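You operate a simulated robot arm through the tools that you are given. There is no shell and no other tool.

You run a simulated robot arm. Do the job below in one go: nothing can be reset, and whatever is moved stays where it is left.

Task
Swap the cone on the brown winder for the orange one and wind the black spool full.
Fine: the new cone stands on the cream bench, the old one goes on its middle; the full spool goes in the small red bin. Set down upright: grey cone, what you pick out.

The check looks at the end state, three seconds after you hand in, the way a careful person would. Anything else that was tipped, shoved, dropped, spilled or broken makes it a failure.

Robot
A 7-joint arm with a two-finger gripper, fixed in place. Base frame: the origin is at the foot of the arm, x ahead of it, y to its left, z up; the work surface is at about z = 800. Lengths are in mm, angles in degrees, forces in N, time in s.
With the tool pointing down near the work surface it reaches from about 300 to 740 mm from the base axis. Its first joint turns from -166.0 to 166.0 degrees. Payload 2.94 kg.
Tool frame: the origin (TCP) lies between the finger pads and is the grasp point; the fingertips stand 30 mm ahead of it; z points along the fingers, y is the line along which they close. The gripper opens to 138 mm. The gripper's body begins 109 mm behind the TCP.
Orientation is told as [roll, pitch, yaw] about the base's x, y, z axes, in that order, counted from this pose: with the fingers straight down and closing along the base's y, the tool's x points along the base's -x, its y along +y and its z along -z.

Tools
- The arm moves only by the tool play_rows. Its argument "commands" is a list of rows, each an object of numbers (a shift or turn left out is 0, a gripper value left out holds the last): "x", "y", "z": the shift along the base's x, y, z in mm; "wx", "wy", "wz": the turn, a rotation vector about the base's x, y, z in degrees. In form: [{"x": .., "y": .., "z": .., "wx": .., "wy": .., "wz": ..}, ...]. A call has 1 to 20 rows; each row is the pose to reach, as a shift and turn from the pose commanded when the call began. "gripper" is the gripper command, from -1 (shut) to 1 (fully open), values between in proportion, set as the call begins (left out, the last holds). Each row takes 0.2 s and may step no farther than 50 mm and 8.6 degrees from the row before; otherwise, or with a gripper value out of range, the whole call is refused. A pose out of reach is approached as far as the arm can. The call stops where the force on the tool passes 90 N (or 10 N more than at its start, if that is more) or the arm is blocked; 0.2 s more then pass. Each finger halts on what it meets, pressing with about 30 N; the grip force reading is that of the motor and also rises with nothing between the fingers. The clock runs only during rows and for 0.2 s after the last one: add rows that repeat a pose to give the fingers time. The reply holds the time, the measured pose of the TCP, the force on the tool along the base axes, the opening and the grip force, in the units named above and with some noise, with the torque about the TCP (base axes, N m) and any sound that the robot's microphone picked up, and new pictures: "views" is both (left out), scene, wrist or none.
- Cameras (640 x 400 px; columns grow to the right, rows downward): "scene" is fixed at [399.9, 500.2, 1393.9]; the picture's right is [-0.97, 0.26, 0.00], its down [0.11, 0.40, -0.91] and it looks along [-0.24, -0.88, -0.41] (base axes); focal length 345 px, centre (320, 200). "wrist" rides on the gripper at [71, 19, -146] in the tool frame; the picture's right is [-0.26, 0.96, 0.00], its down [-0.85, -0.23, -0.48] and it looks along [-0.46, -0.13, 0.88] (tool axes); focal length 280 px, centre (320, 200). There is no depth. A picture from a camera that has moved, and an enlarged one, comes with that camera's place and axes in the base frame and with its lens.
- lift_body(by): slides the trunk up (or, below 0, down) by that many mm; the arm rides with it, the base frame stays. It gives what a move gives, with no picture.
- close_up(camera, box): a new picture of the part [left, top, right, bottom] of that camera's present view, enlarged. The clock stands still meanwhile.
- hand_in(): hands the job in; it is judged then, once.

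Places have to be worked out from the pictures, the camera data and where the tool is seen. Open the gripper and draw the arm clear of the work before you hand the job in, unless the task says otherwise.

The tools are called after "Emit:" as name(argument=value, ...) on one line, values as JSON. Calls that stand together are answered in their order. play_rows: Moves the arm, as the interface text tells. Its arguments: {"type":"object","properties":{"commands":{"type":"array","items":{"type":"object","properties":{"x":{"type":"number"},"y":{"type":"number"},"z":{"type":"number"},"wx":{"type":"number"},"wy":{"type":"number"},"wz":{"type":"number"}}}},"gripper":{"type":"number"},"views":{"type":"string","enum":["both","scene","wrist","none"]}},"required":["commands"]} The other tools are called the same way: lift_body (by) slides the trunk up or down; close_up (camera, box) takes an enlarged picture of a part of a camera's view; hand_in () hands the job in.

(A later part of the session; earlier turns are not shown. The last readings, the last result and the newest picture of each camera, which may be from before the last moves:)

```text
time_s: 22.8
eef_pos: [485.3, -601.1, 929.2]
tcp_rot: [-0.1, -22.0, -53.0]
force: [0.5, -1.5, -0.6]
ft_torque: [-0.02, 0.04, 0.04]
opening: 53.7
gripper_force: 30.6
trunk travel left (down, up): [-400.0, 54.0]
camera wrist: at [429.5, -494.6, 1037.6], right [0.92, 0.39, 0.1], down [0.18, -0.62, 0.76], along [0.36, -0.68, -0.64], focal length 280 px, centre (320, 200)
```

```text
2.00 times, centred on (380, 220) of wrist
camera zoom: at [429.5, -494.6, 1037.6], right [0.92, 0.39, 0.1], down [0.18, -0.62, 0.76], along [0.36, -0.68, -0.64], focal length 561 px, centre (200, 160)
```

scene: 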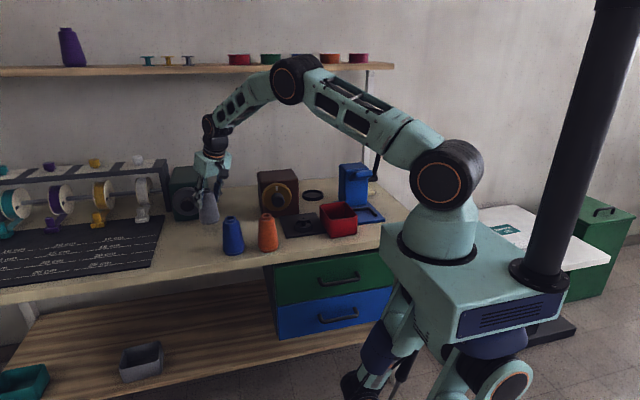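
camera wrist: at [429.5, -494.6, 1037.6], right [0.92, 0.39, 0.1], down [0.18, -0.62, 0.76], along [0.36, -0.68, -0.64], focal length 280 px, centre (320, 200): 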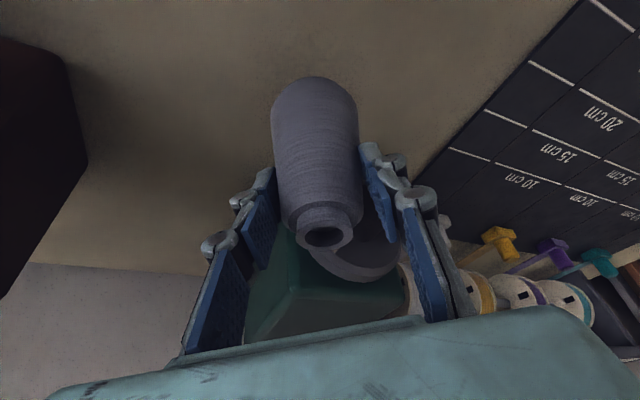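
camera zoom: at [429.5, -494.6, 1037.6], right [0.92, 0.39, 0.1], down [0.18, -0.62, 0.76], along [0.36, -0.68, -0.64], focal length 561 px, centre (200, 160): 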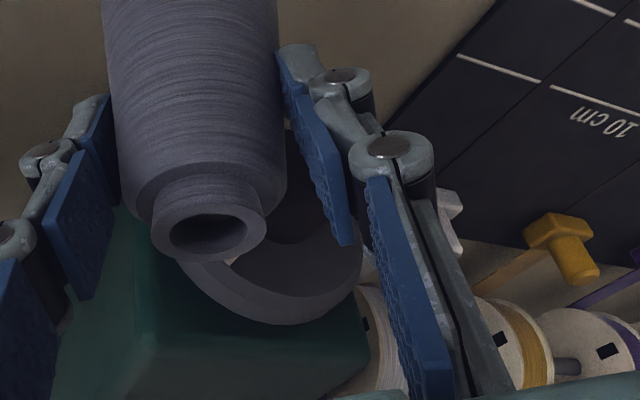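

A whitish mark peeks out beside the finger, at the right of the dial. Repeating the retreat with smaller steps.

Emit:
play_rows(commands=[{"z": 35}, {"x": -10, "y": 12, "z": 70}, {"x": -25, "y": 30, "z": 105}, {"x": -45, "y": 55, "z": 130}, {"x": -70, "y": 85, "z": 145}, {"x": -95, "y": 110, "z": 150}, {"x": -122, "y": 135, "z": 150}, {"x": -122, "y": 135, "z": 150}])

Emit:
close_up(camera="scene", box=[150, 150, 230, 235])

Emit:
close_up(camera="wrist", box=[280, 120, 480, 320])

```text
time_s: 24.6
eef_pos: [363.6, -467.0, 1081.1]
tcp_rot: [0.0, -22.1, -52.9]
force: [-0.5, 0.3, -1.8]
ft_torque: [0.01, -0.02, 0.01]
opening: 53.9
gripper_force: 29.9
trunk travel left (down, up): [-400.0, 54.0]
camera wrist: at [307.7, -359.8, 1189.7], right [0.92, 0.39, 0.1], down [0.18, -0.62, 0.76], along [0.36, -0.68, -0.64], focal length 280 px, centre (320, 200)
```

scene: 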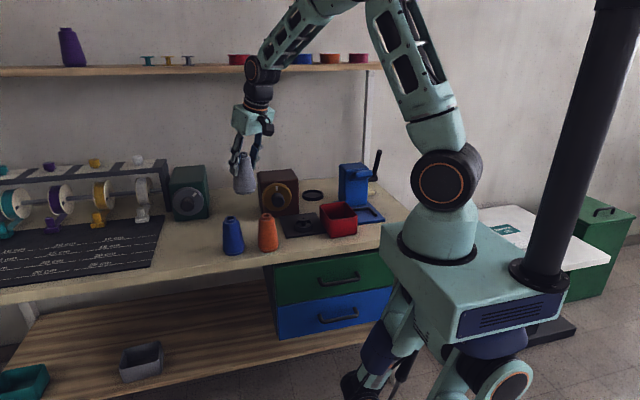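
wrist: 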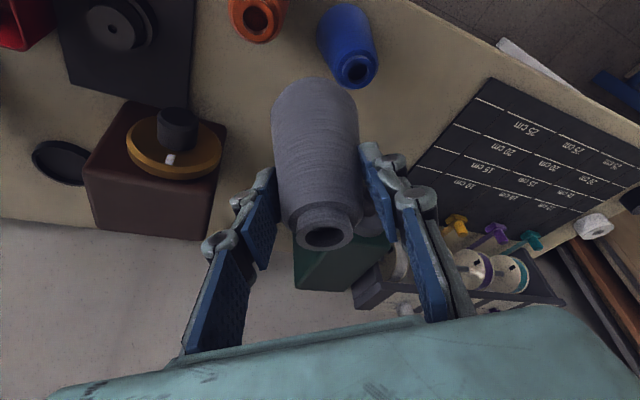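

```text
4.71 times, centred on (190, 192) of scene
camera zoom: at [399.9, 500.2, 1393.9], right [-0.97, 0.26, 0.0], down [0.11, 0.4, -0.91], along [-0.24, -0.88, -0.41], focal length 1622 px, centre (932, 235)
```

zoom: 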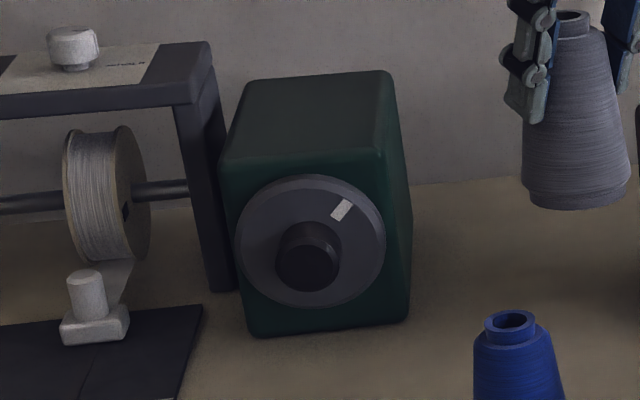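

```text
2.00 times, centred on (380, 220) of wrist
camera zoom: at [307.7, -359.8, 1189.7], right [0.92, 0.39, 0.1], down [0.18, -0.62, 0.76], along [0.36, -0.68, -0.64], focal length 561 px, centre (200, 160)
```

zoom: 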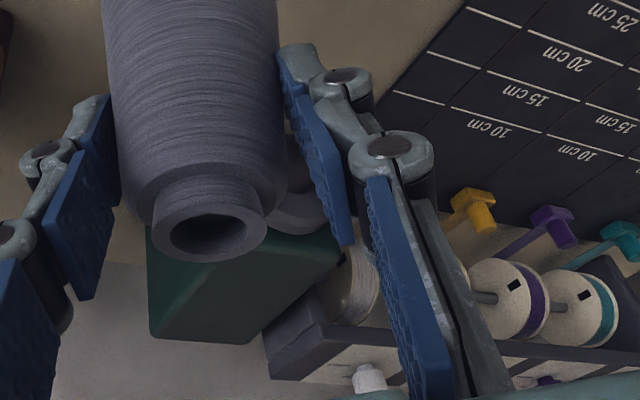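

The teal dial has been turned about 40° clockwise by rubbing; the box itself hasn't moved. I'll restore that dial later with the fingers. The dial stands out more than I estimated, so I'll put the cone at about (475,-635), well clear of it.

Emit:
play_rows(commands=[{"x": 20, "y": -32, "z": -10}, {"x": 42, "y": -65, "z": -20}, {"x": 64, "y": -98, "z": -35}, {"x": 86, "y": -131, "z": -55}, {"x": 108, "y": -164, "z": -80}, {"x": 108, "y": -164, "z": -110}, {"x": 108, "y": -164, "z": -140}, {"x": 108, "y": -164, "z": -160}, {"x": 108, "y": -164, "z": -160}])

Emit:
close_up(camera="scene", box=[150, 140, 270, 250])

Emit:
close_up(camera="wrist", box=[200, 60, 520, 320])

```text
time_s: 26.6
eef_pos: [473.0, -631.4, 918.7]
tcp_rot: [0.0, -21.9, -52.9]
force: [0.6, 0.8, -1.0]
ft_torque: [0.02, 0.0, 0.02]
opening: 53.8
gripper_force: 29.7
trunk travel left (down, up): [-400.0, 54.0]
camera wrist: at [416.1, -523.9, 1027.6], right [0.92, 0.39, 0.1], down [0.18, -0.62, 0.76], along [0.36, -0.68, -0.64], focal length 280 px, centre (320, 200)
```

scene: 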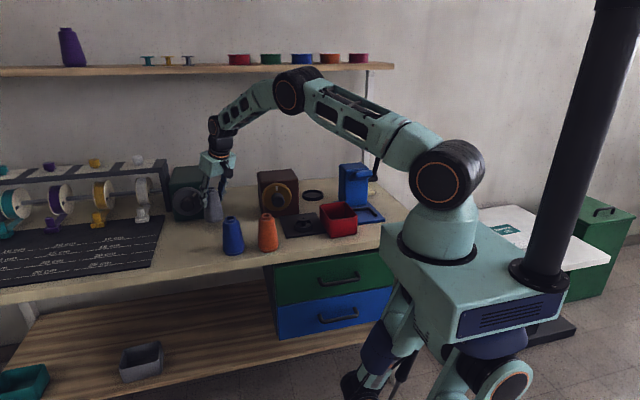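
wrist: 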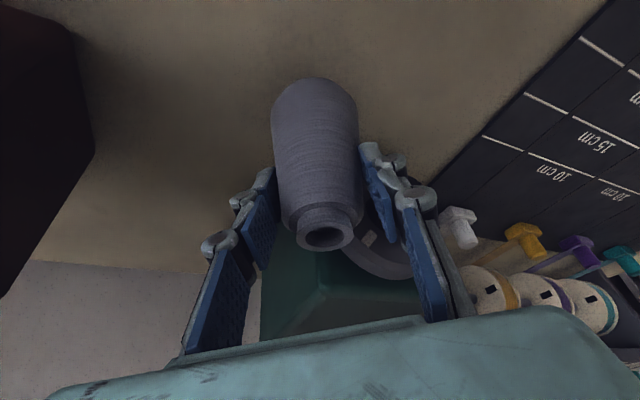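

```text
3.64 times, centred on (210, 195) of scene
camera zoom: at [399.9, 500.2, 1393.9], right [-0.97, 0.26, 0.0], down [0.11, 0.4, -0.91], along [-0.24, -0.88, -0.41], focal length 1253 px, centre (720, 218)
```

zoom: 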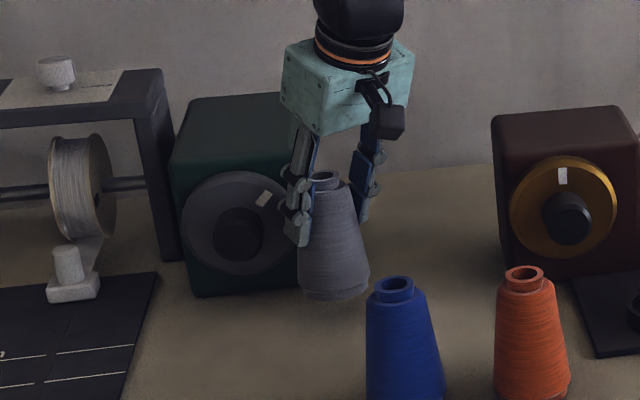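

```text
1.54 times, centred on (360, 190) of wrist
camera zoom: at [416.1, -523.9, 1027.6], right [0.92, 0.39, 0.1], down [0.18, -0.62, 0.76], along [0.36, -0.68, -0.64], focal length 431 px, centre (258, 215)
```

zoom: 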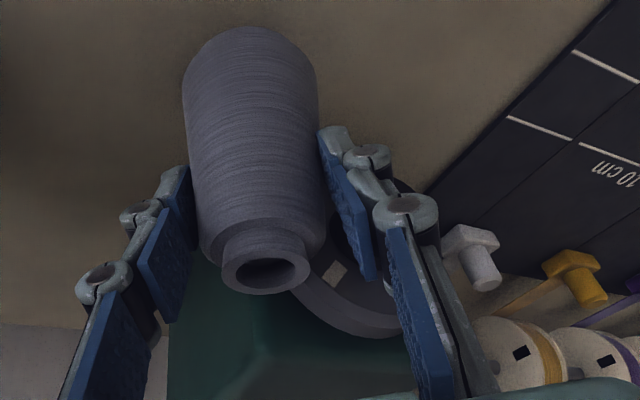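

No contact, with clear gaps to the dial. Lowering carefully toward the bench.

Emit:
play_rows(commands=[{"z": -8}, {"z": -16}, {"z": -22}, {"z": -25}, {"z": -25}], views="none")

Emit:
play_rows(commands=[{"z": -2}, {"z": -2}], views="none")

Emit:
play_rows(commands=[{"z": -2}, {"z": -2}], views="none")

```text
time_s: 27.8
eef_pos: [472.7, -630.9, 894.3]
tcp_rot: [-0.1, -22.0, -53.0]
force: [-0.7, 0.4, -0.5]
ft_torque: [0.01, -0.05, 0.01]
opening: 53.8
gripper_force: 29.8
trunk travel left (down, up): [-400.0, 54.0]
```

```text
time_s: 28.4
eef_pos: [472.1, -629.3, 892.8]
tcp_rot: [0.0, -22.0, -52.9]
force: [0.1, -0.1, -1.2]
ft_torque: [0.01, 0.03, -0.01]
opening: 53.7
gripper_force: 30.5
trunk travel left (down, up): [-400.0, 54.0]
```

```text
time_s: 29.0
eef_pos: [472.6, -631.1, 890.3]
tcp_rot: [0.0, -22.0, -52.9]
force: [-0.7, 0.5, 0.9]
ft_torque: [-0.08, 0.01, 0.03]
opening: 53.6
gripper_force: 30.4
trunk travel left (down, up): [-400.0, 54.0]
```

The vertical force is just beginning to change; a further millimetre at a time.

Emit:
play_rows(commands=[{"z": -1}, {"z": -1}], views="none")

Emit:
play_rows(commands=[{"z": -1}, {"z": -1}], views="none")

Emit:
close_up(camera="scene", box=[170, 150, 260, 240])

```text
time_s: 29.6
eef_pos: [472.8, -630.5, 891.4]
tcp_rot: [0.0, -22.1, -52.9]
force: [-0.1, 1.0, 2.9]
ft_torque: [-0.02, 0.06, -0.02]
opening: 53.6
gripper_force: 30.0
trunk travel left (down, up): [-400.0, 54.0]
```

```text
time_s: 30.2
eef_pos: [473.2, -629.7, 891.8]
tcp_rot: [-0.1, -22.2, -52.9]
force: [-2.0, 1.4, 6.6]
ft_torque: [-0.14, 0.21, -0.09]
opening: 53.9
gripper_force: 29.9
trunk travel left (down, up): [-400.0, 54.0]
```

```text
4.44 times, centred on (215, 195) of scene
camera zoom: at [399.9, 500.2, 1393.9], right [-0.97, 0.26, 0.0], down [0.11, 0.4, -0.91], along [-0.24, -0.88, -0.41], focal length 1532 px, centre (787, 222)
```

zoom: 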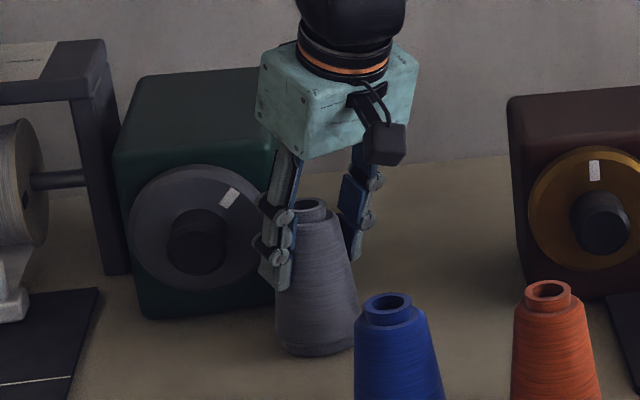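

The base is firmly on the bench (6.6 N up). Opening the fingers gently.

Emit:
play_rows(commands=[{"z": 1}, {"z": 1}, {"z": 1}, {"z": 1}], gripper=0.2)

Emit:
close_up(camera="wrist", box=[200, 60, 520, 320])

```text
time_s: 31.2
eef_pos: [472.2, -630.5, 890.1]
tcp_rot: [-0.1, -22.0, -52.9]
force: [0.3, 0.5, -0.3]
ft_torque: [0.02, 0.02, -0.01]
opening: 82.9
gripper_force: 0.0
trunk travel left (down, up): [-400.0, 54.0]
camera wrist: at [416.3, -523.5, 998.8], right [0.92, 0.39, 0.1], down [0.18, -0.62, 0.76], along [0.36, -0.68, -0.64], focal length 280 px, centre (320, 200)
```

scene: 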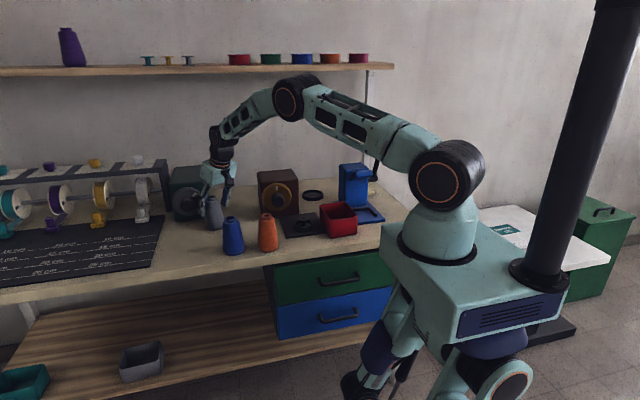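
wrist: 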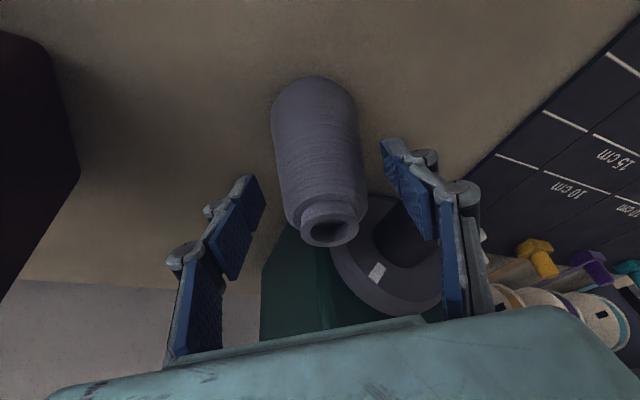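

```text
1.54 times, centred on (360, 190) of wrist
camera zoom: at [416.3, -523.5, 998.8], right [0.92, 0.39, 0.1], down [0.18, -0.62, 0.76], along [0.36, -0.68, -0.64], focal length 431 px, centre (258, 215)
```

zoom: 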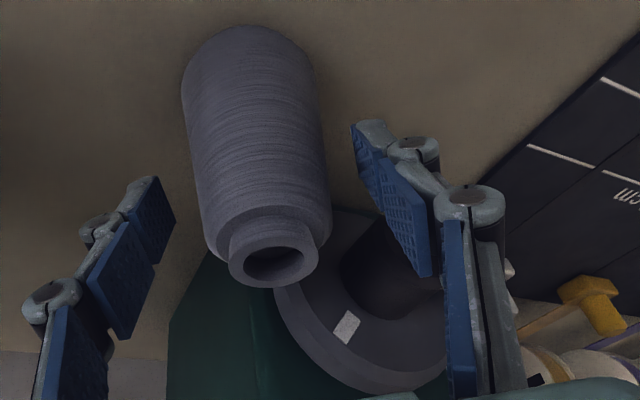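

Grey cone stands free and upright. Backing out along the tool axis, then over to above the orange cone.

Emit:
play_rows(commands=[{"x": -7, "y": 9, "z": 28}, {"x": -15, "y": 20, "z": 60}, {"x": -24, "y": 31, "z": 95}, {"x": -32, "y": 42, "z": 130}, {"x": -60, "y": 72, "z": 150}, {"x": -90, "y": 104, "z": 155}, {"x": -120, "y": 136, "z": 155}, {"x": -150, "y": 168, "z": 155}, {"x": -175, "y": 195, "z": 155}, {"x": -198, "y": 221, "z": 155}, {"x": -198, "y": 221, "z": 155}])

Emit:
close_up(camera="scene", box=[150, 150, 290, 260])

Emit:
close_up(camera="wrist", box=[160, 0, 480, 260])

```text
time_s: 33.6
eef_pos: [272.5, -407.2, 1043.2]
tcp_rot: [-0.1, -22.0, -52.9]
force: [-0.2, -0.3, 0.0]
ft_torque: [0.02, 0.0, -0.01]
opening: 82.7
gripper_force: 0.0
trunk travel left (down, up): [-400.0, 54.0]
camera wrist: at [215.3, -300.5, 1152.3], right [0.92, 0.39, 0.1], down [0.18, -0.62, 0.76], along [0.36, -0.68, -0.64], focal length 280 px, centre (320, 200)
```

scene: 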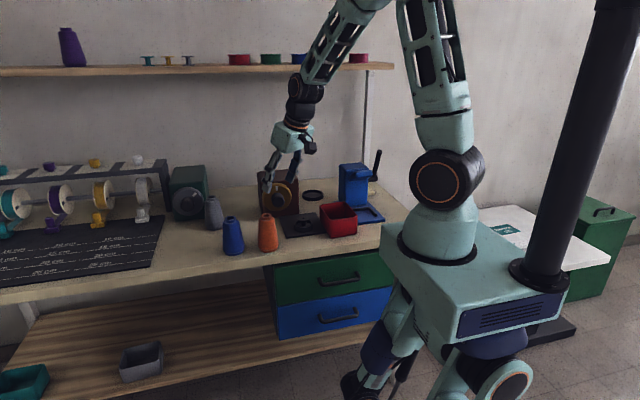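
wrist: 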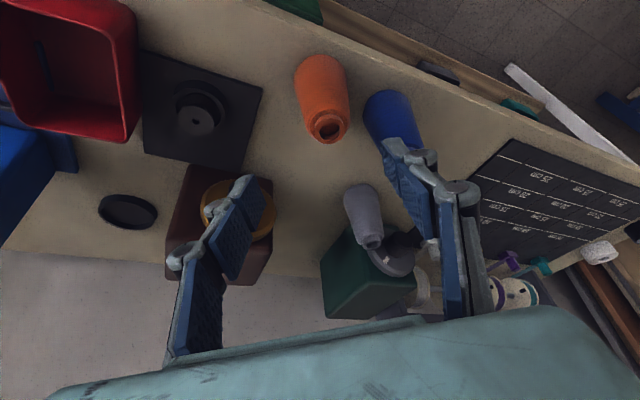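

```text
3.64 times, centred on (220, 205) of scene
camera zoom: at [399.9, 500.2, 1393.9], right [-0.97, 0.26, 0.0], down [0.11, 0.4, -0.91], along [-0.24, -0.88, -0.41], focal length 1253 px, centre (684, 182)
```

zoom: 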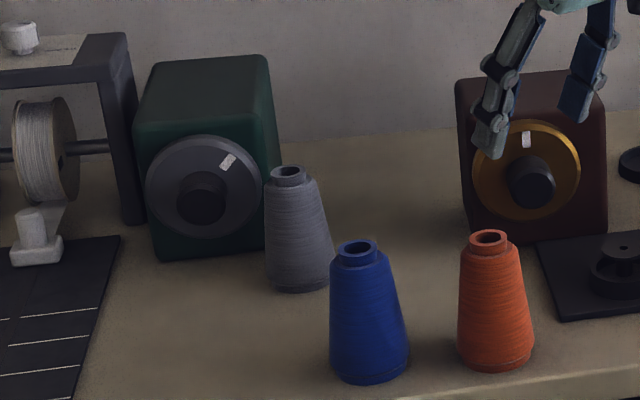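

```text
1.54 times, centred on (320, 130) of wrist
camera zoom: at [215.3, -300.5, 1152.3], right [0.92, 0.39, 0.1], down [0.18, -0.62, 0.76], along [0.36, -0.68, -0.64], focal length 431 px, centre (320, 308)
```

zoom: 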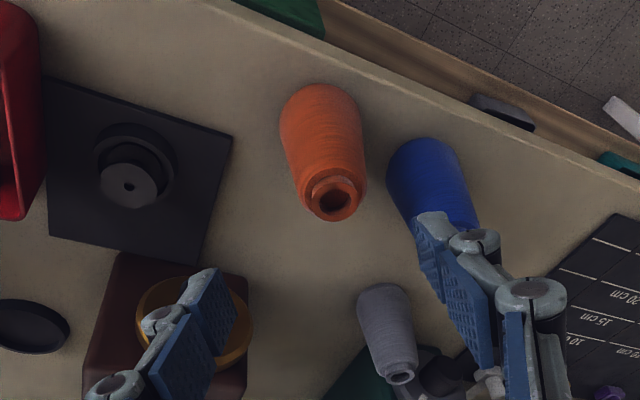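

Orange cone's axis ≈ (312,-446), calibrated against where the grey cone now stands. Descending along the tool axis onto it.

Emit:
play_rows(commands=[{"x": 5, "y": 7, "z": -23}, {"x": 13, "y": -4, "z": -56}, {"x": 21, "y": -15, "z": -88}, {"x": 28, "y": -24, "z": -118}, {"x": 32, "y": -30, "z": -136}, {"x": 32, "y": -30, "z": -136}])

Emit:
close_up(camera="wrist", box=[160, 60, 480, 320])

Emit:
close_up(camera="scene", box=[200, 170, 320, 260])

```text
time_s: 35.0
eef_pos: [308.1, -440.5, 909.8]
tcp_rot: [0.0, -22.0, -52.9]
force: [-0.2, -0.2, 0.4]
ft_torque: [0.04, 0.05, 0.02]
opening: 83.0
gripper_force: 0.1
trunk travel left (down, up): [-400.0, 54.0]
camera wrist: at [250.4, -332.5, 1018.0], right [0.92, 0.39, 0.1], down [0.18, -0.62, 0.76], along [0.36, -0.68, -0.64], focal length 280 px, centre (320, 200)
```

scene: 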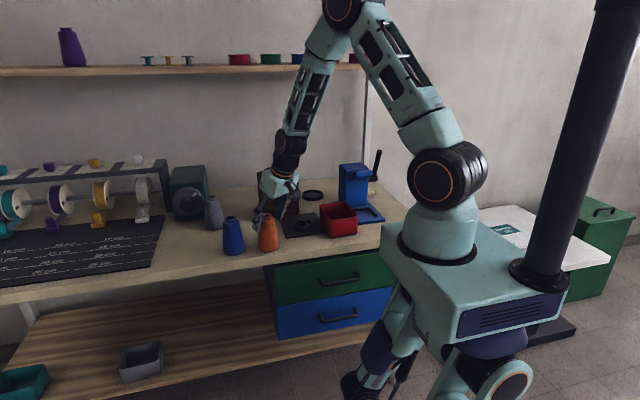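
wrist: 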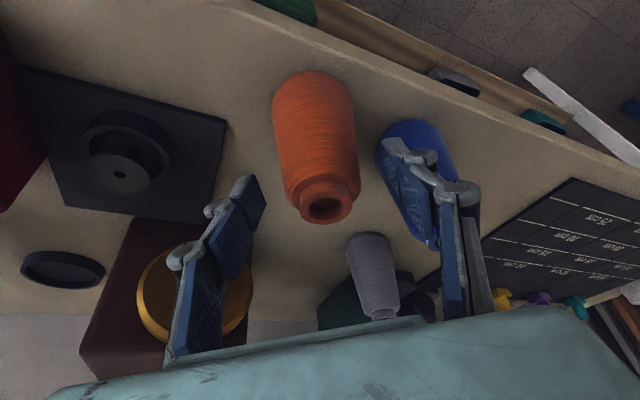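

```text
1.54 times, centred on (320, 190) of wrist
camera zoom: at [250.4, -332.5, 1018.0], right [0.92, 0.39, 0.1], down [0.18, -0.62, 0.76], along [0.36, -0.68, -0.64], focal length 431 px, centre (320, 215)
```

zoom: 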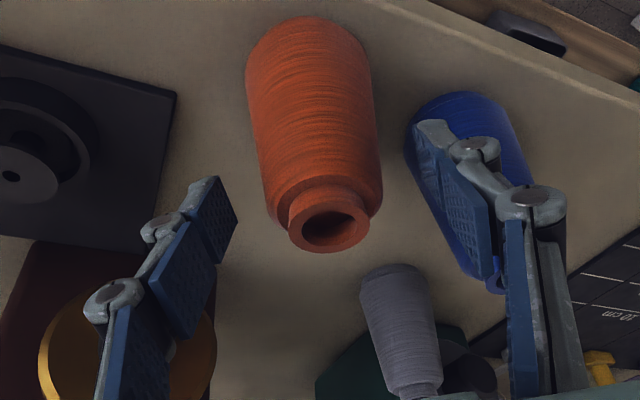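

```text
4.44 times, centred on (260, 215) of scene
camera zoom: at [399.9, 500.2, 1393.9], right [-0.97, 0.26, 0.0], down [0.11, 0.4, -0.91], along [-0.24, -0.88, -0.41], focal length 1532 px, centre (587, 133)
```

zoom: 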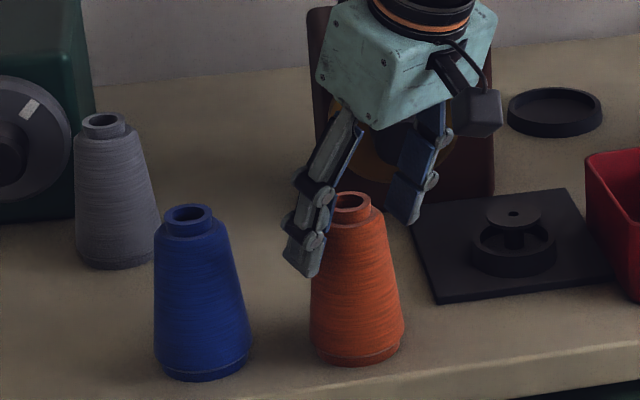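

Well centred; lowering the last 20 mm straight down and then checking.

Emit:
play_rows(commands=[{"z": -10}, {"z": -19}, {"z": -19}], views="wrist")

Emit:
close_up(camera="wrist", box=[160, 60, 480, 320])

```text
time_s: 35.8
eef_pos: [305.7, -439.1, 890.0]
tcp_rot: [0.0, -22.0, -53.0]
force: [-0.1, -0.4, 0.8]
ft_torque: [-0.03, 0.01, 0.05]
opening: 82.7
gripper_force: 0.1
trunk travel left (down, up): [-400.0, 54.0]
camera wrist: at [249.5, -332.4, 998.8], right [0.92, 0.39, 0.1], down [0.18, -0.62, 0.76], along [0.36, -0.68, -0.64], focal length 280 px, centre (320, 200)
```

wrist: 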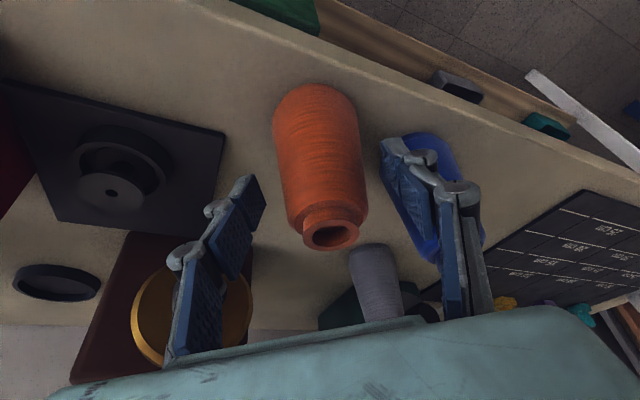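

```text
1.54 times, centred on (320, 190) of wrist
camera zoom: at [249.5, -332.4, 998.8], right [0.92, 0.39, 0.1], down [0.18, -0.62, 0.76], along [0.36, -0.68, -0.64], focal length 431 px, centre (320, 215)
```

zoom: 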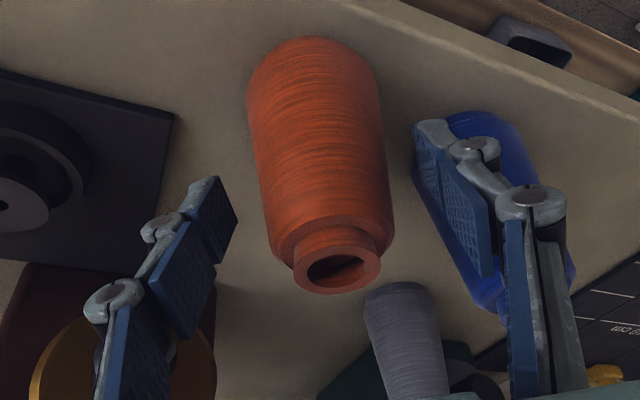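

Only about 2 mm off-centre; I shift by that and close.

Emit:
play_rows(commands=[{"x": 1.6, "y": 1.2}, {"x": 1.6, "y": 1.2}], views="none")

Emit:
play_rows(commands=[{}, {}, {}, {}, {}], gripper=-1)

Emit:
play_rows(commands=[{"z": 8}, {"z": 16}, {"z": 24}, {"z": 32}, {"z": 40}, {"z": 40}])

Emit:
close_up(camera="wrist", box=[160, 60, 480, 320])

Emit:
close_up(camera="scene", box=[200, 160, 320, 260])

```text
time_s: 36.4
eef_pos: [307.8, -438.1, 890.2]
tcp_rot: [-0.1, -21.9, -52.9]
force: [-0.7, 0.3, -0.2]
ft_torque: [0.03, 0.0, -0.03]
opening: 83.1
gripper_force: 0.1
trunk travel left (down, up): [-400.0, 54.0]
```

```text
time_s: 37.6
eef_pos: [308.2, -438.0, 891.1]
tcp_rot: [0.1, -22.0, -53.0]
force: [-1.3, -0.9, 0.7]
ft_torque: [0.02, 0.0, -0.01]
opening: 53.1
gripper_force: 30.0
trunk travel left (down, up): [-400.0, 54.0]
camera wrist: at [250.8, -331.3, 998.9], right [0.92, 0.39, 0.1], down [0.18, -0.62, 0.76], along [0.36, -0.68, -0.64], focal length 280 px, centre (320, 200)
```

scene: 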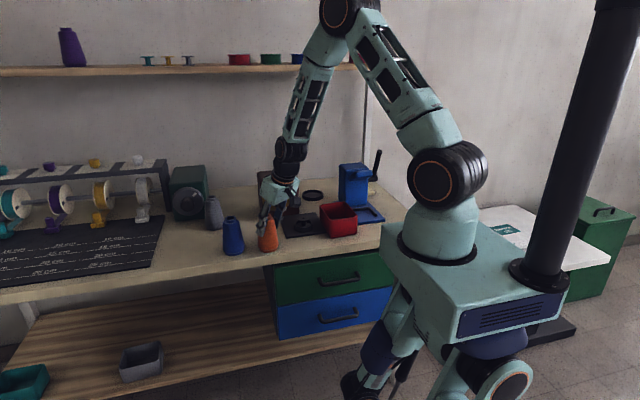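
wrist: 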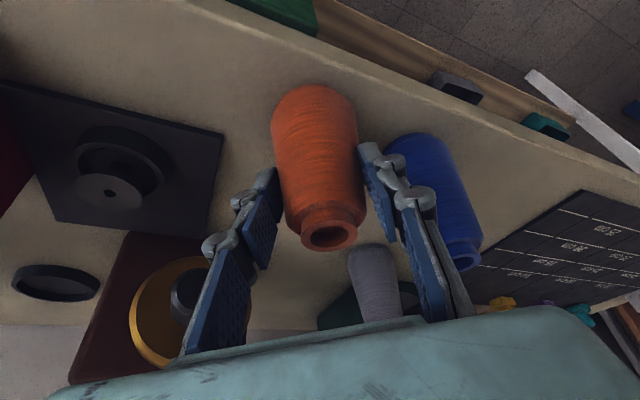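

```text
time_s: 39.0
eef_pos: [308.5, -439.2, 930.4]
tcp_rot: [0.0, -21.9, -52.9]
force: [0.7, 0.1, -0.3]
ft_torque: [0.04, -0.02, 0.0]
opening: 53.0
gripper_force: 30.2
trunk travel left (down, up): [-400.0, 54.0]
camera wrist: at [252.1, -331.0, 1038.6], right [0.92, 0.39, 0.1], down [0.18, -0.62, 0.76], along [0.36, -0.68, -0.64], focal length 280 px, centre (320, 200)
```

scene: 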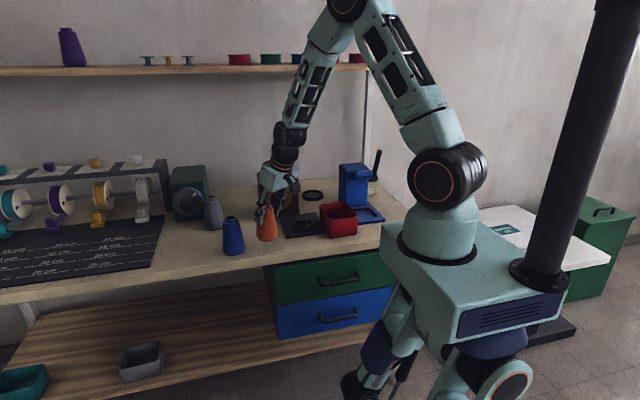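
wrist: 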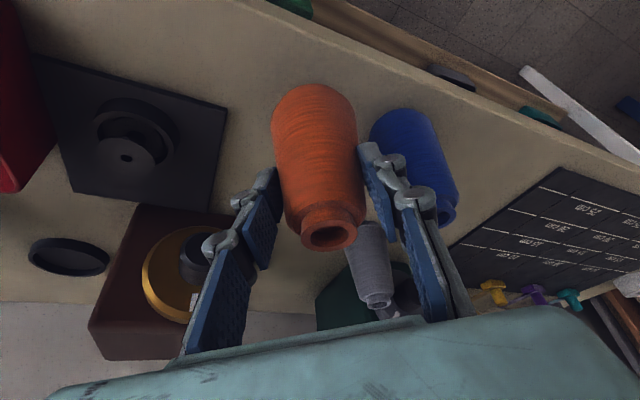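

```text
1.54 times, centred on (320, 190) of wrist
camera zoom: at [252.1, -331.0, 1038.6], right [0.92, 0.39, 0.1], down [0.18, -0.62, 0.76], along [0.36, -0.68, -0.64], focal length 431 px, centre (320, 215)
```

zoom: 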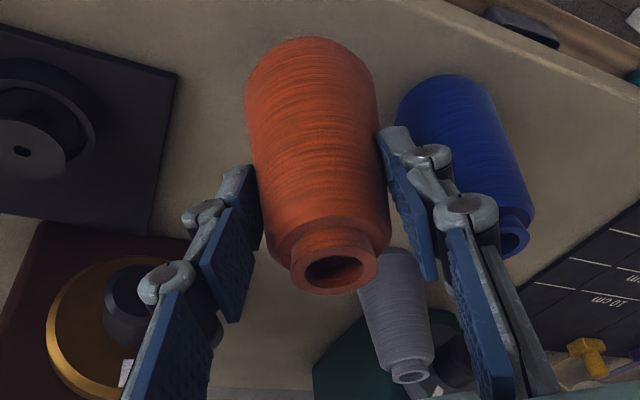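

```text
4.00 times, centred on (260, 210) of scene
camera zoom: at [399.9, 500.2, 1393.9], right [-0.97, 0.26, 0.0], down [0.11, 0.4, -0.91], along [-0.24, -0.88, -0.41], focal length 1379 px, centre (560, 160)
```

zoom: 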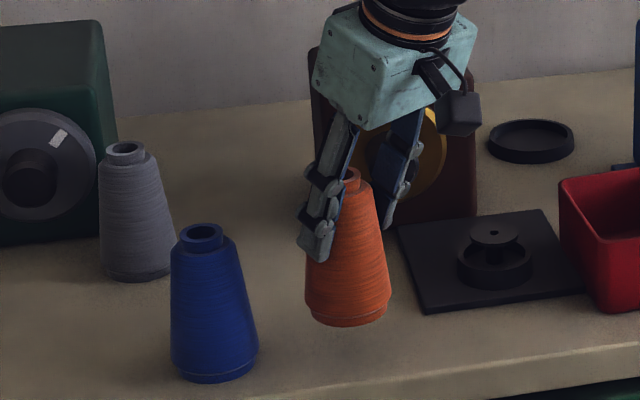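

The orange cone is held in the same attitude as the grey one was. Reversing the path: up, swing back to the stand's bearing, and out to the pre-place pose.

Emit:
play_rows(commands=[{"z": 48}, {"z": 96}, {"z": 145}, {"x": -19.2, "y": -22.1, "z": 145, "wz": -4.1}, {"x": -39.8, "y": -43.6, "z": 145, "wz": -8.2}, {"x": -61.9, "y": -64.2, "z": 145, "wz": -12.3}, {"x": -85.4, "y": -83.8, "z": 145, "wz": -16.4}, {"x": -111.3, "y": -102.6, "z": 145, "wz": -20.5}, {"x": -137.6, "y": -119.9, "z": 145, "wz": -24.6}, {"x": -165.1, "y": -135.9, "z": 145, "wz": -28.7}, {"x": -193.9, "y": -150.5, "z": 145, "wz": -32.8}, {"x": -225.3, "y": -164, "z": 145, "wz": -37}, {"x": -225.3, "y": -210, "z": 145, "wz": -37}, {"x": -225.3, "y": -255, "z": 140, "wz": -37}, {"x": -225.3, "y": -301, "z": 130, "wz": -37}, {"x": -225.3, "y": -301, "z": 130, "wz": -37}])

Emit:
close_up(camera="wrist", box=[160, 60, 480, 320])

```text
time_s: 42.4
eef_pos: [83.5, -739.7, 1059.4]
tcp_rot: [0.0, -21.9, -90.0]
force: [0.0, 0.8, -1.3]
ft_torque: [0.04, -0.02, -0.01]
opening: 53.3
gripper_force: 30.1
trunk travel left (down, up): [-400.0, 54.0]
camera wrist: at [103.7, -620.1, 1167.7], right [0.97, -0.24, 0.1], down [-0.23, -0.61, 0.76], along [-0.12, -0.76, -0.64], focal length 280 px, centre (320, 200)
```

scene: 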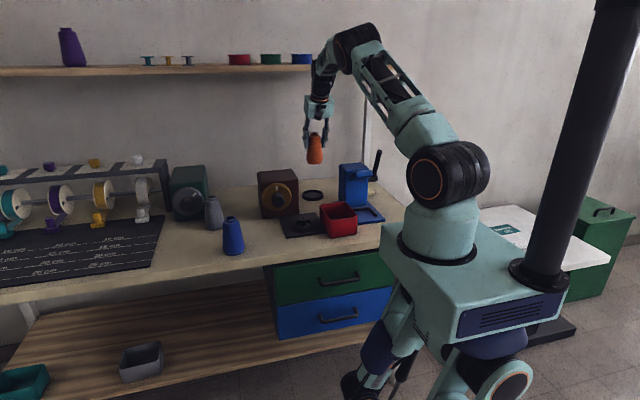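
wrist: 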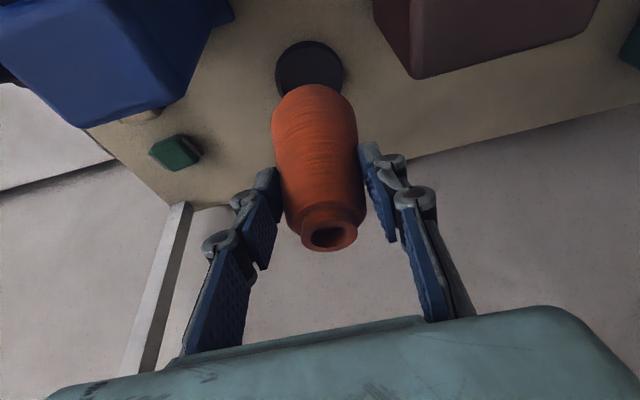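

```text
1.54 times, centred on (320, 190) of wrist
camera zoom: at [103.7, -620.1, 1167.7], right [0.97, -0.24, 0.1], down [-0.23, -0.61, 0.76], along [-0.12, -0.76, -0.64], focal length 431 px, centre (320, 215)
```

zoom: 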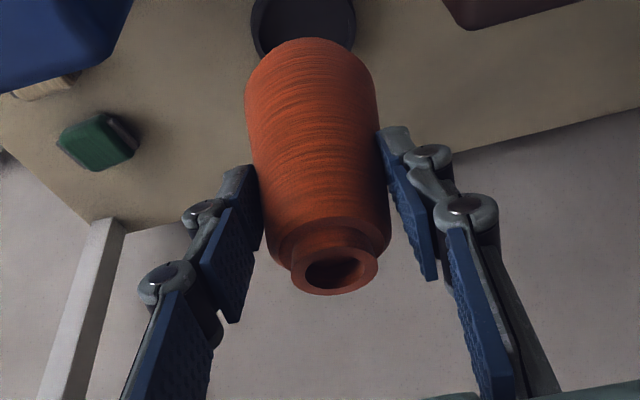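

Same relative image as the grey cone had. Lowering to just above the cup (TCP 931) for comparison with the lifted grey picture.

Emit:
play_rows(commands=[{"y": -13, "z": -32}, {"y": -27, "z": -65}, {"y": -40, "z": -97}, {"x": -0.5, "y": -53.5, "z": -128}, {"x": -0.5, "y": -53.5, "z": -128}])

Emit:
close_up(camera="wrist", box=[160, 60, 480, 320])

Emit:
close_up(camera="scene", box=[260, 120, 400, 240])

```text
time_s: 43.6
eef_pos: [80.7, -794.2, 932.5]
tcp_rot: [-0.1, -22.1, -89.9]
force: [-0.1, -0.5, -0.9]
ft_torque: [0.03, -0.01, -0.02]
opening: 52.7
gripper_force: 29.8
trunk travel left (down, up): [-400.0, 54.0]
camera wrist: at [101.6, -675.1, 1041.1], right [0.97, -0.24, 0.1], down [-0.23, -0.61, 0.76], along [-0.12, -0.76, -0.64], focal length 280 px, centre (320, 200)
```

scene: 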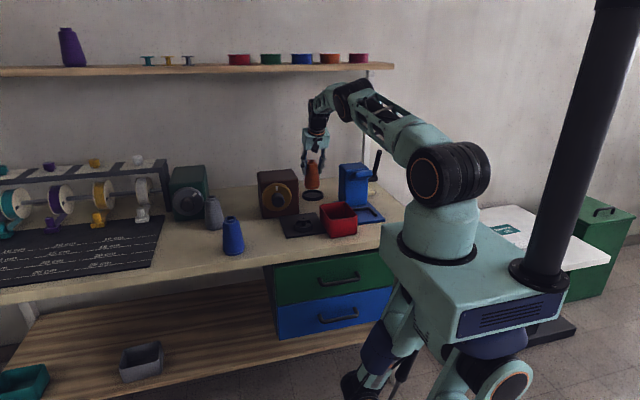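
wrist: 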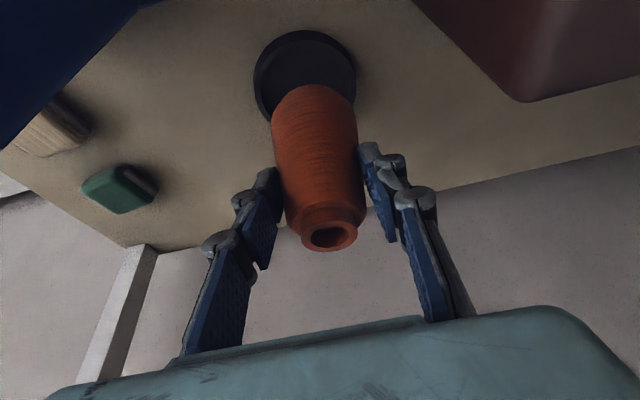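

```text
1.54 times, centred on (320, 190) of wrist
camera zoom: at [101.6, -675.1, 1041.1], right [0.97, -0.24, 0.1], down [-0.23, -0.61, 0.76], along [-0.12, -0.76, -0.64], focal length 431 px, centre (320, 215)
```

zoom: 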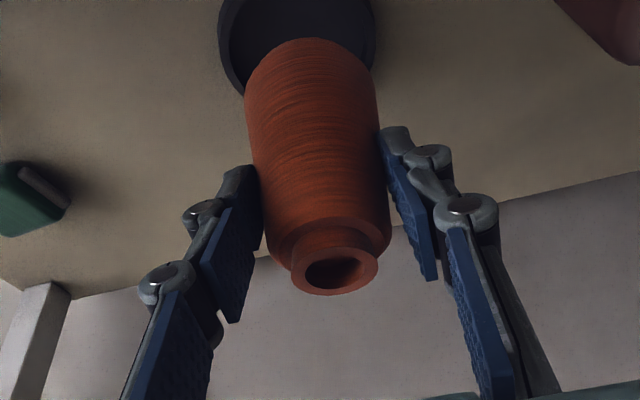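

```text
3.33 times, centred on (330, 180) of scene
camera zoom: at [399.9, 500.2, 1393.9], right [-0.97, 0.26, 0.0], down [0.11, 0.4, -0.91], along [-0.24, -0.88, -0.41], focal length 1149 px, centre (287, 267)
```

zoom: 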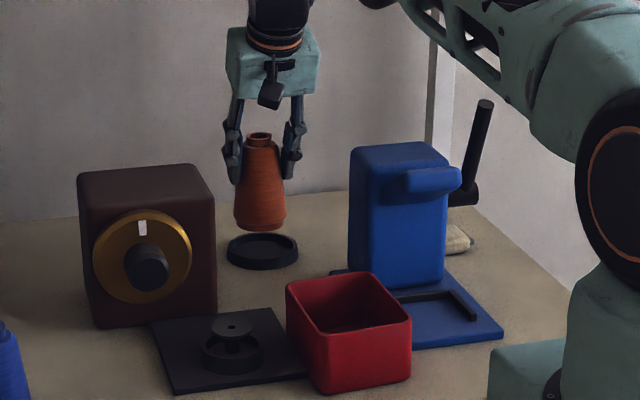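

Lines up over the cup as the grey did. Lowering into it, with small steps at the end.

Emit:
play_rows(commands=[{"z": -10}, {"z": -20}, {"z": -30}, {"z": -35}, {"z": -35}], views="none")

Emit:
play_rows(commands=[{"z": -2}, {"z": -2}], views="none")

Emit:
play_rows(commands=[{"z": -2}, {"z": -2}], views="none")

Emit:
close_up(camera="scene", box=[280, 150, 360, 210])

Emit:
close_up(camera="wrist", box=[160, 60, 480, 320])

```text
time_s: 44.8
eef_pos: [81.1, -792.7, 904.3]
tcp_rot: [0.0, -22.7, -89.9]
force: [-0.2, 5.3, 21.8]
ft_torque: [-0.47, -0.34, 0.04]
opening: 53.2
gripper_force: 30.3
trunk travel left (down, up): [-400.0, 54.0]
```

```text
time_s: 45.4
eef_pos: [80.1, -792.8, 902.9]
tcp_rot: [0.0, -22.6, -90.0]
force: [-4.9, 5.0, 27.8]
ft_torque: [-0.84, 0.06, -0.15]
opening: 53.5
gripper_force: 30.0
trunk travel left (down, up): [-400.0, 54.0]
```

```text
time_s: 46.0
eef_pos: [79.5, -791.4, 900.3]
tcp_rot: [0.1, -22.6, -90.0]
force: [-9.0, 8.5, 29.7]
ft_torque: [-0.63, 0.28, -0.23]
opening: 53.4
gripper_force: 30.1
trunk travel left (down, up): [-400.0, 54.0]
```

```text
6.67 times, centred on (320, 180) of scene
camera zoom: at [399.9, 500.2, 1393.9], right [-0.97, 0.26, 0.0], down [0.11, 0.4, -0.91], along [-0.24, -0.88, -0.41], focal length 2298 px, centre (320, 333)
```

zoom: 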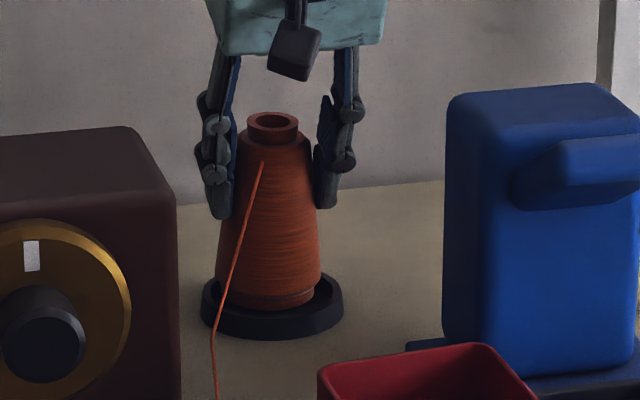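

```text
1.54 times, centred on (320, 190) of wrist
camera zoom: at [99.9, -670.6, 1008.0], right [0.97, -0.24, 0.1], down [-0.23, -0.6, 0.77], along [-0.12, -0.76, -0.64], focal length 431 px, centre (320, 215)
```

zoom: 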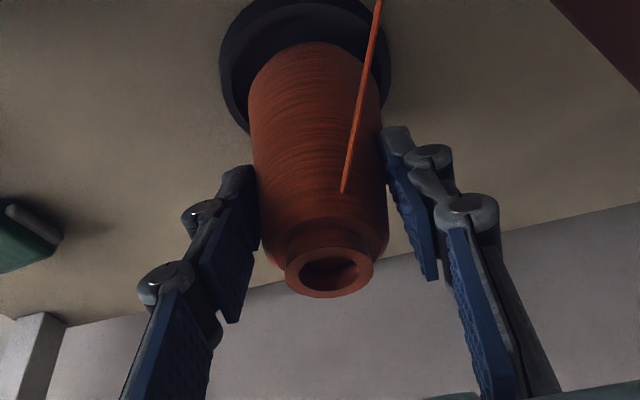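

It met the cup's rim at TCP≈904: the cone sits too far toward the back. I'll lift slightly, shift about 6 mm toward me, and lower again.

Emit:
play_rows(commands=[{"z": 10}, {"z": 22}, {"x": 1, "y": 3, "z": 22}, {"x": 2, "y": 6, "z": 22}, {"x": 2, "y": 6, "z": 22}])

Emit:
close_up(camera="scene", box=[280, 150, 360, 210])

Emit:
close_up(camera="wrist", box=[160, 60, 480, 320])

```text
time_s: 47.2
eef_pos: [83.2, -786.2, 915.1]
tcp_rot: [0.0, -21.8, -89.9]
force: [-0.8, -0.2, -1.0]
ft_torque: [0.04, 0.01, 0.0]
opening: 53.5
gripper_force: 29.5
trunk travel left (down, up): [-400.0, 54.0]
camera wrist: at [103.6, -666.6, 1023.2], right [0.97, -0.24, 0.1], down [-0.23, -0.61, 0.76], along [-0.12, -0.75, -0.64], focal length 280 px, centre (320, 200)
```

scene: 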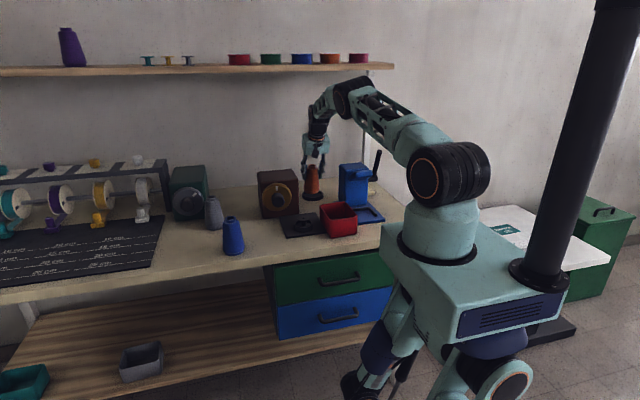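
wrist: 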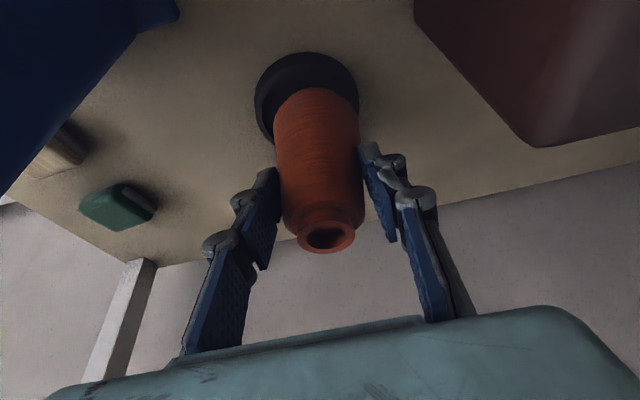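

```text
6.67 times, centred on (320, 180) of scene
camera zoom: at [399.9, 500.2, 1393.9], right [-0.97, 0.26, 0.0], down [0.11, 0.4, -0.91], along [-0.24, -0.88, -0.41], focal length 2298 px, centre (320, 333)
```

zoom: 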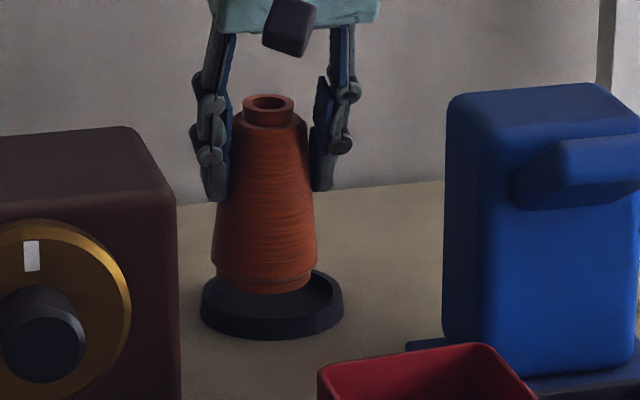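

```text
1.54 times, centred on (320, 190) of wrist
camera zoom: at [103.6, -666.6, 1023.2], right [0.97, -0.24, 0.1], down [-0.23, -0.61, 0.76], along [-0.12, -0.75, -0.64], focal length 431 px, centre (320, 215)
```

zoom: 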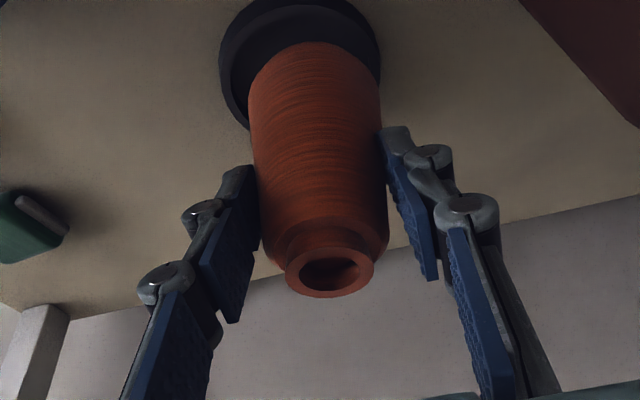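

Contact torque earlier showed the back rim was touched, about 43 mm behind the TCP, so this shift is right; the scene view says to go about 3 mm toward −x too. Lowering again in steps.

Emit:
play_rows(commands=[{"x": -3, "z": -2}, {"x": -3, "z": -6}, {"x": -3, "z": -10}, {"x": -3, "z": -10}], views="none")

Emit:
play_rows(commands=[{"z": -3}, {"z": -3}], views="none")

Emit:
close_up(camera="scene", box=[280, 150, 360, 210])

```text
time_s: 48.2
eef_pos: [82.1, -787.8, 905.8]
tcp_rot: [0.0, -22.0, -89.9]
force: [-0.1, 0.0, -1.7]
ft_torque: [0.02, -0.01, -0.02]
opening: 53.8
gripper_force: 30.0
trunk travel left (down, up): [-400.0, 54.0]
```

```text
time_s: 48.8
eef_pos: [81.4, -787.1, 901.7]
tcp_rot: [0.0, -21.9, -89.9]
force: [-0.8, 0.7, 0.1]
ft_torque: [0.06, 0.0, -0.01]
opening: 53.3
gripper_force: 30.2
trunk travel left (down, up): [-400.0, 54.0]
```

```text
6.67 times, centred on (320, 180) of scene
camera zoom: at [399.9, 500.2, 1393.9], right [-0.97, 0.26, 0.0], down [0.11, 0.4, -0.91], along [-0.24, -0.88, -0.41], focal length 2298 px, centre (320, 333)
```

zoom: 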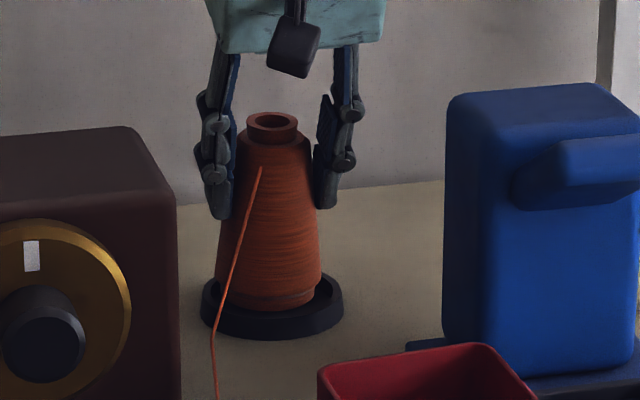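

Past the earlier blocking height with no force: it's inside the rim. Continuing down.

Emit:
play_rows(commands=[{"z": -3}, {"z": -6}, {"z": -6}], views="none")

Emit:
play_rows(commands=[{"z": -2}, {"z": -2}], views="none")

Emit:
close_up(camera="scene", box=[280, 150, 360, 210])

Emit:
close_up(camera="wrist", box=[160, 60, 480, 320])

```text
time_s: 49.6
eef_pos: [81.4, -786.5, 897.1]
tcp_rot: [0.0, -22.0, -89.9]
force: [0.5, 0.1, -0.6]
ft_torque: [-0.02, -0.03, -0.01]
opening: 53.4
gripper_force: 30.6
trunk travel left (down, up): [-400.0, 54.0]
```

```text
time_s: 50.2
eef_pos: [81.9, -788.3, 894.7]
tcp_rot: [0.0, -22.1, -90.0]
force: [0.2, 0.6, 0.9]
ft_torque: [0.09, -0.02, -0.01]
opening: 53.5
gripper_force: 29.6
trunk travel left (down, up): [-400.0, 54.0]
```

```text
6.67 times, centred on (320, 180) of scene
camera zoom: at [399.9, 500.2, 1393.9], right [-0.97, 0.26, 0.0], down [0.11, 0.4, -0.91], along [-0.24, -0.88, -0.41], focal length 2298 px, centre (320, 333)
```

zoom: 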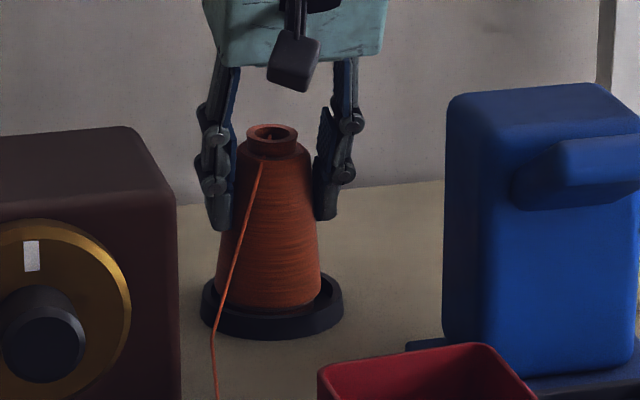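

```text
1.54 times, centred on (320, 190) of wrist
camera zoom: at [101.0, -667.7, 1002.9], right [0.97, -0.24, 0.1], down [-0.23, -0.61, 0.76], along [-0.12, -0.76, -0.64], focal length 431 px, centre (320, 215)
```

zoom: 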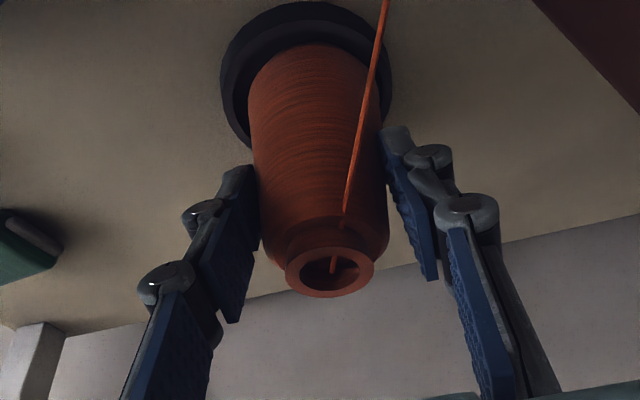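

Nearly seated. One or two more millimetres until contact, then release.

Emit:
play_rows(commands=[{"z": -1.5}, {"z": -1.5}], views="none")

Emit:
play_rows(commands=[{"z": -1.5}, {"z": -1.5}], views="none")

```text
time_s: 50.8
eef_pos: [81.2, -786.8, 894.8]
tcp_rot: [-0.1, -22.2, -89.9]
force: [2.0, 0.8, 6.7]
ft_torque: [0.13, 0.03, 0.0]
opening: 53.2
gripper_force: 29.6
trunk travel left (down, up): [-400.0, 54.0]
```

```text
time_s: 51.4
eef_pos: [81.2, -787.2, 894.2]
tcp_rot: [0.0, -22.4, -90.0]
force: [1.0, -0.6, 16.4]
ft_torque: [0.16, 0.17, -0.03]
opening: 53.4
gripper_force: 29.6
trunk travel left (down, up): [-400.0, 54.0]
```

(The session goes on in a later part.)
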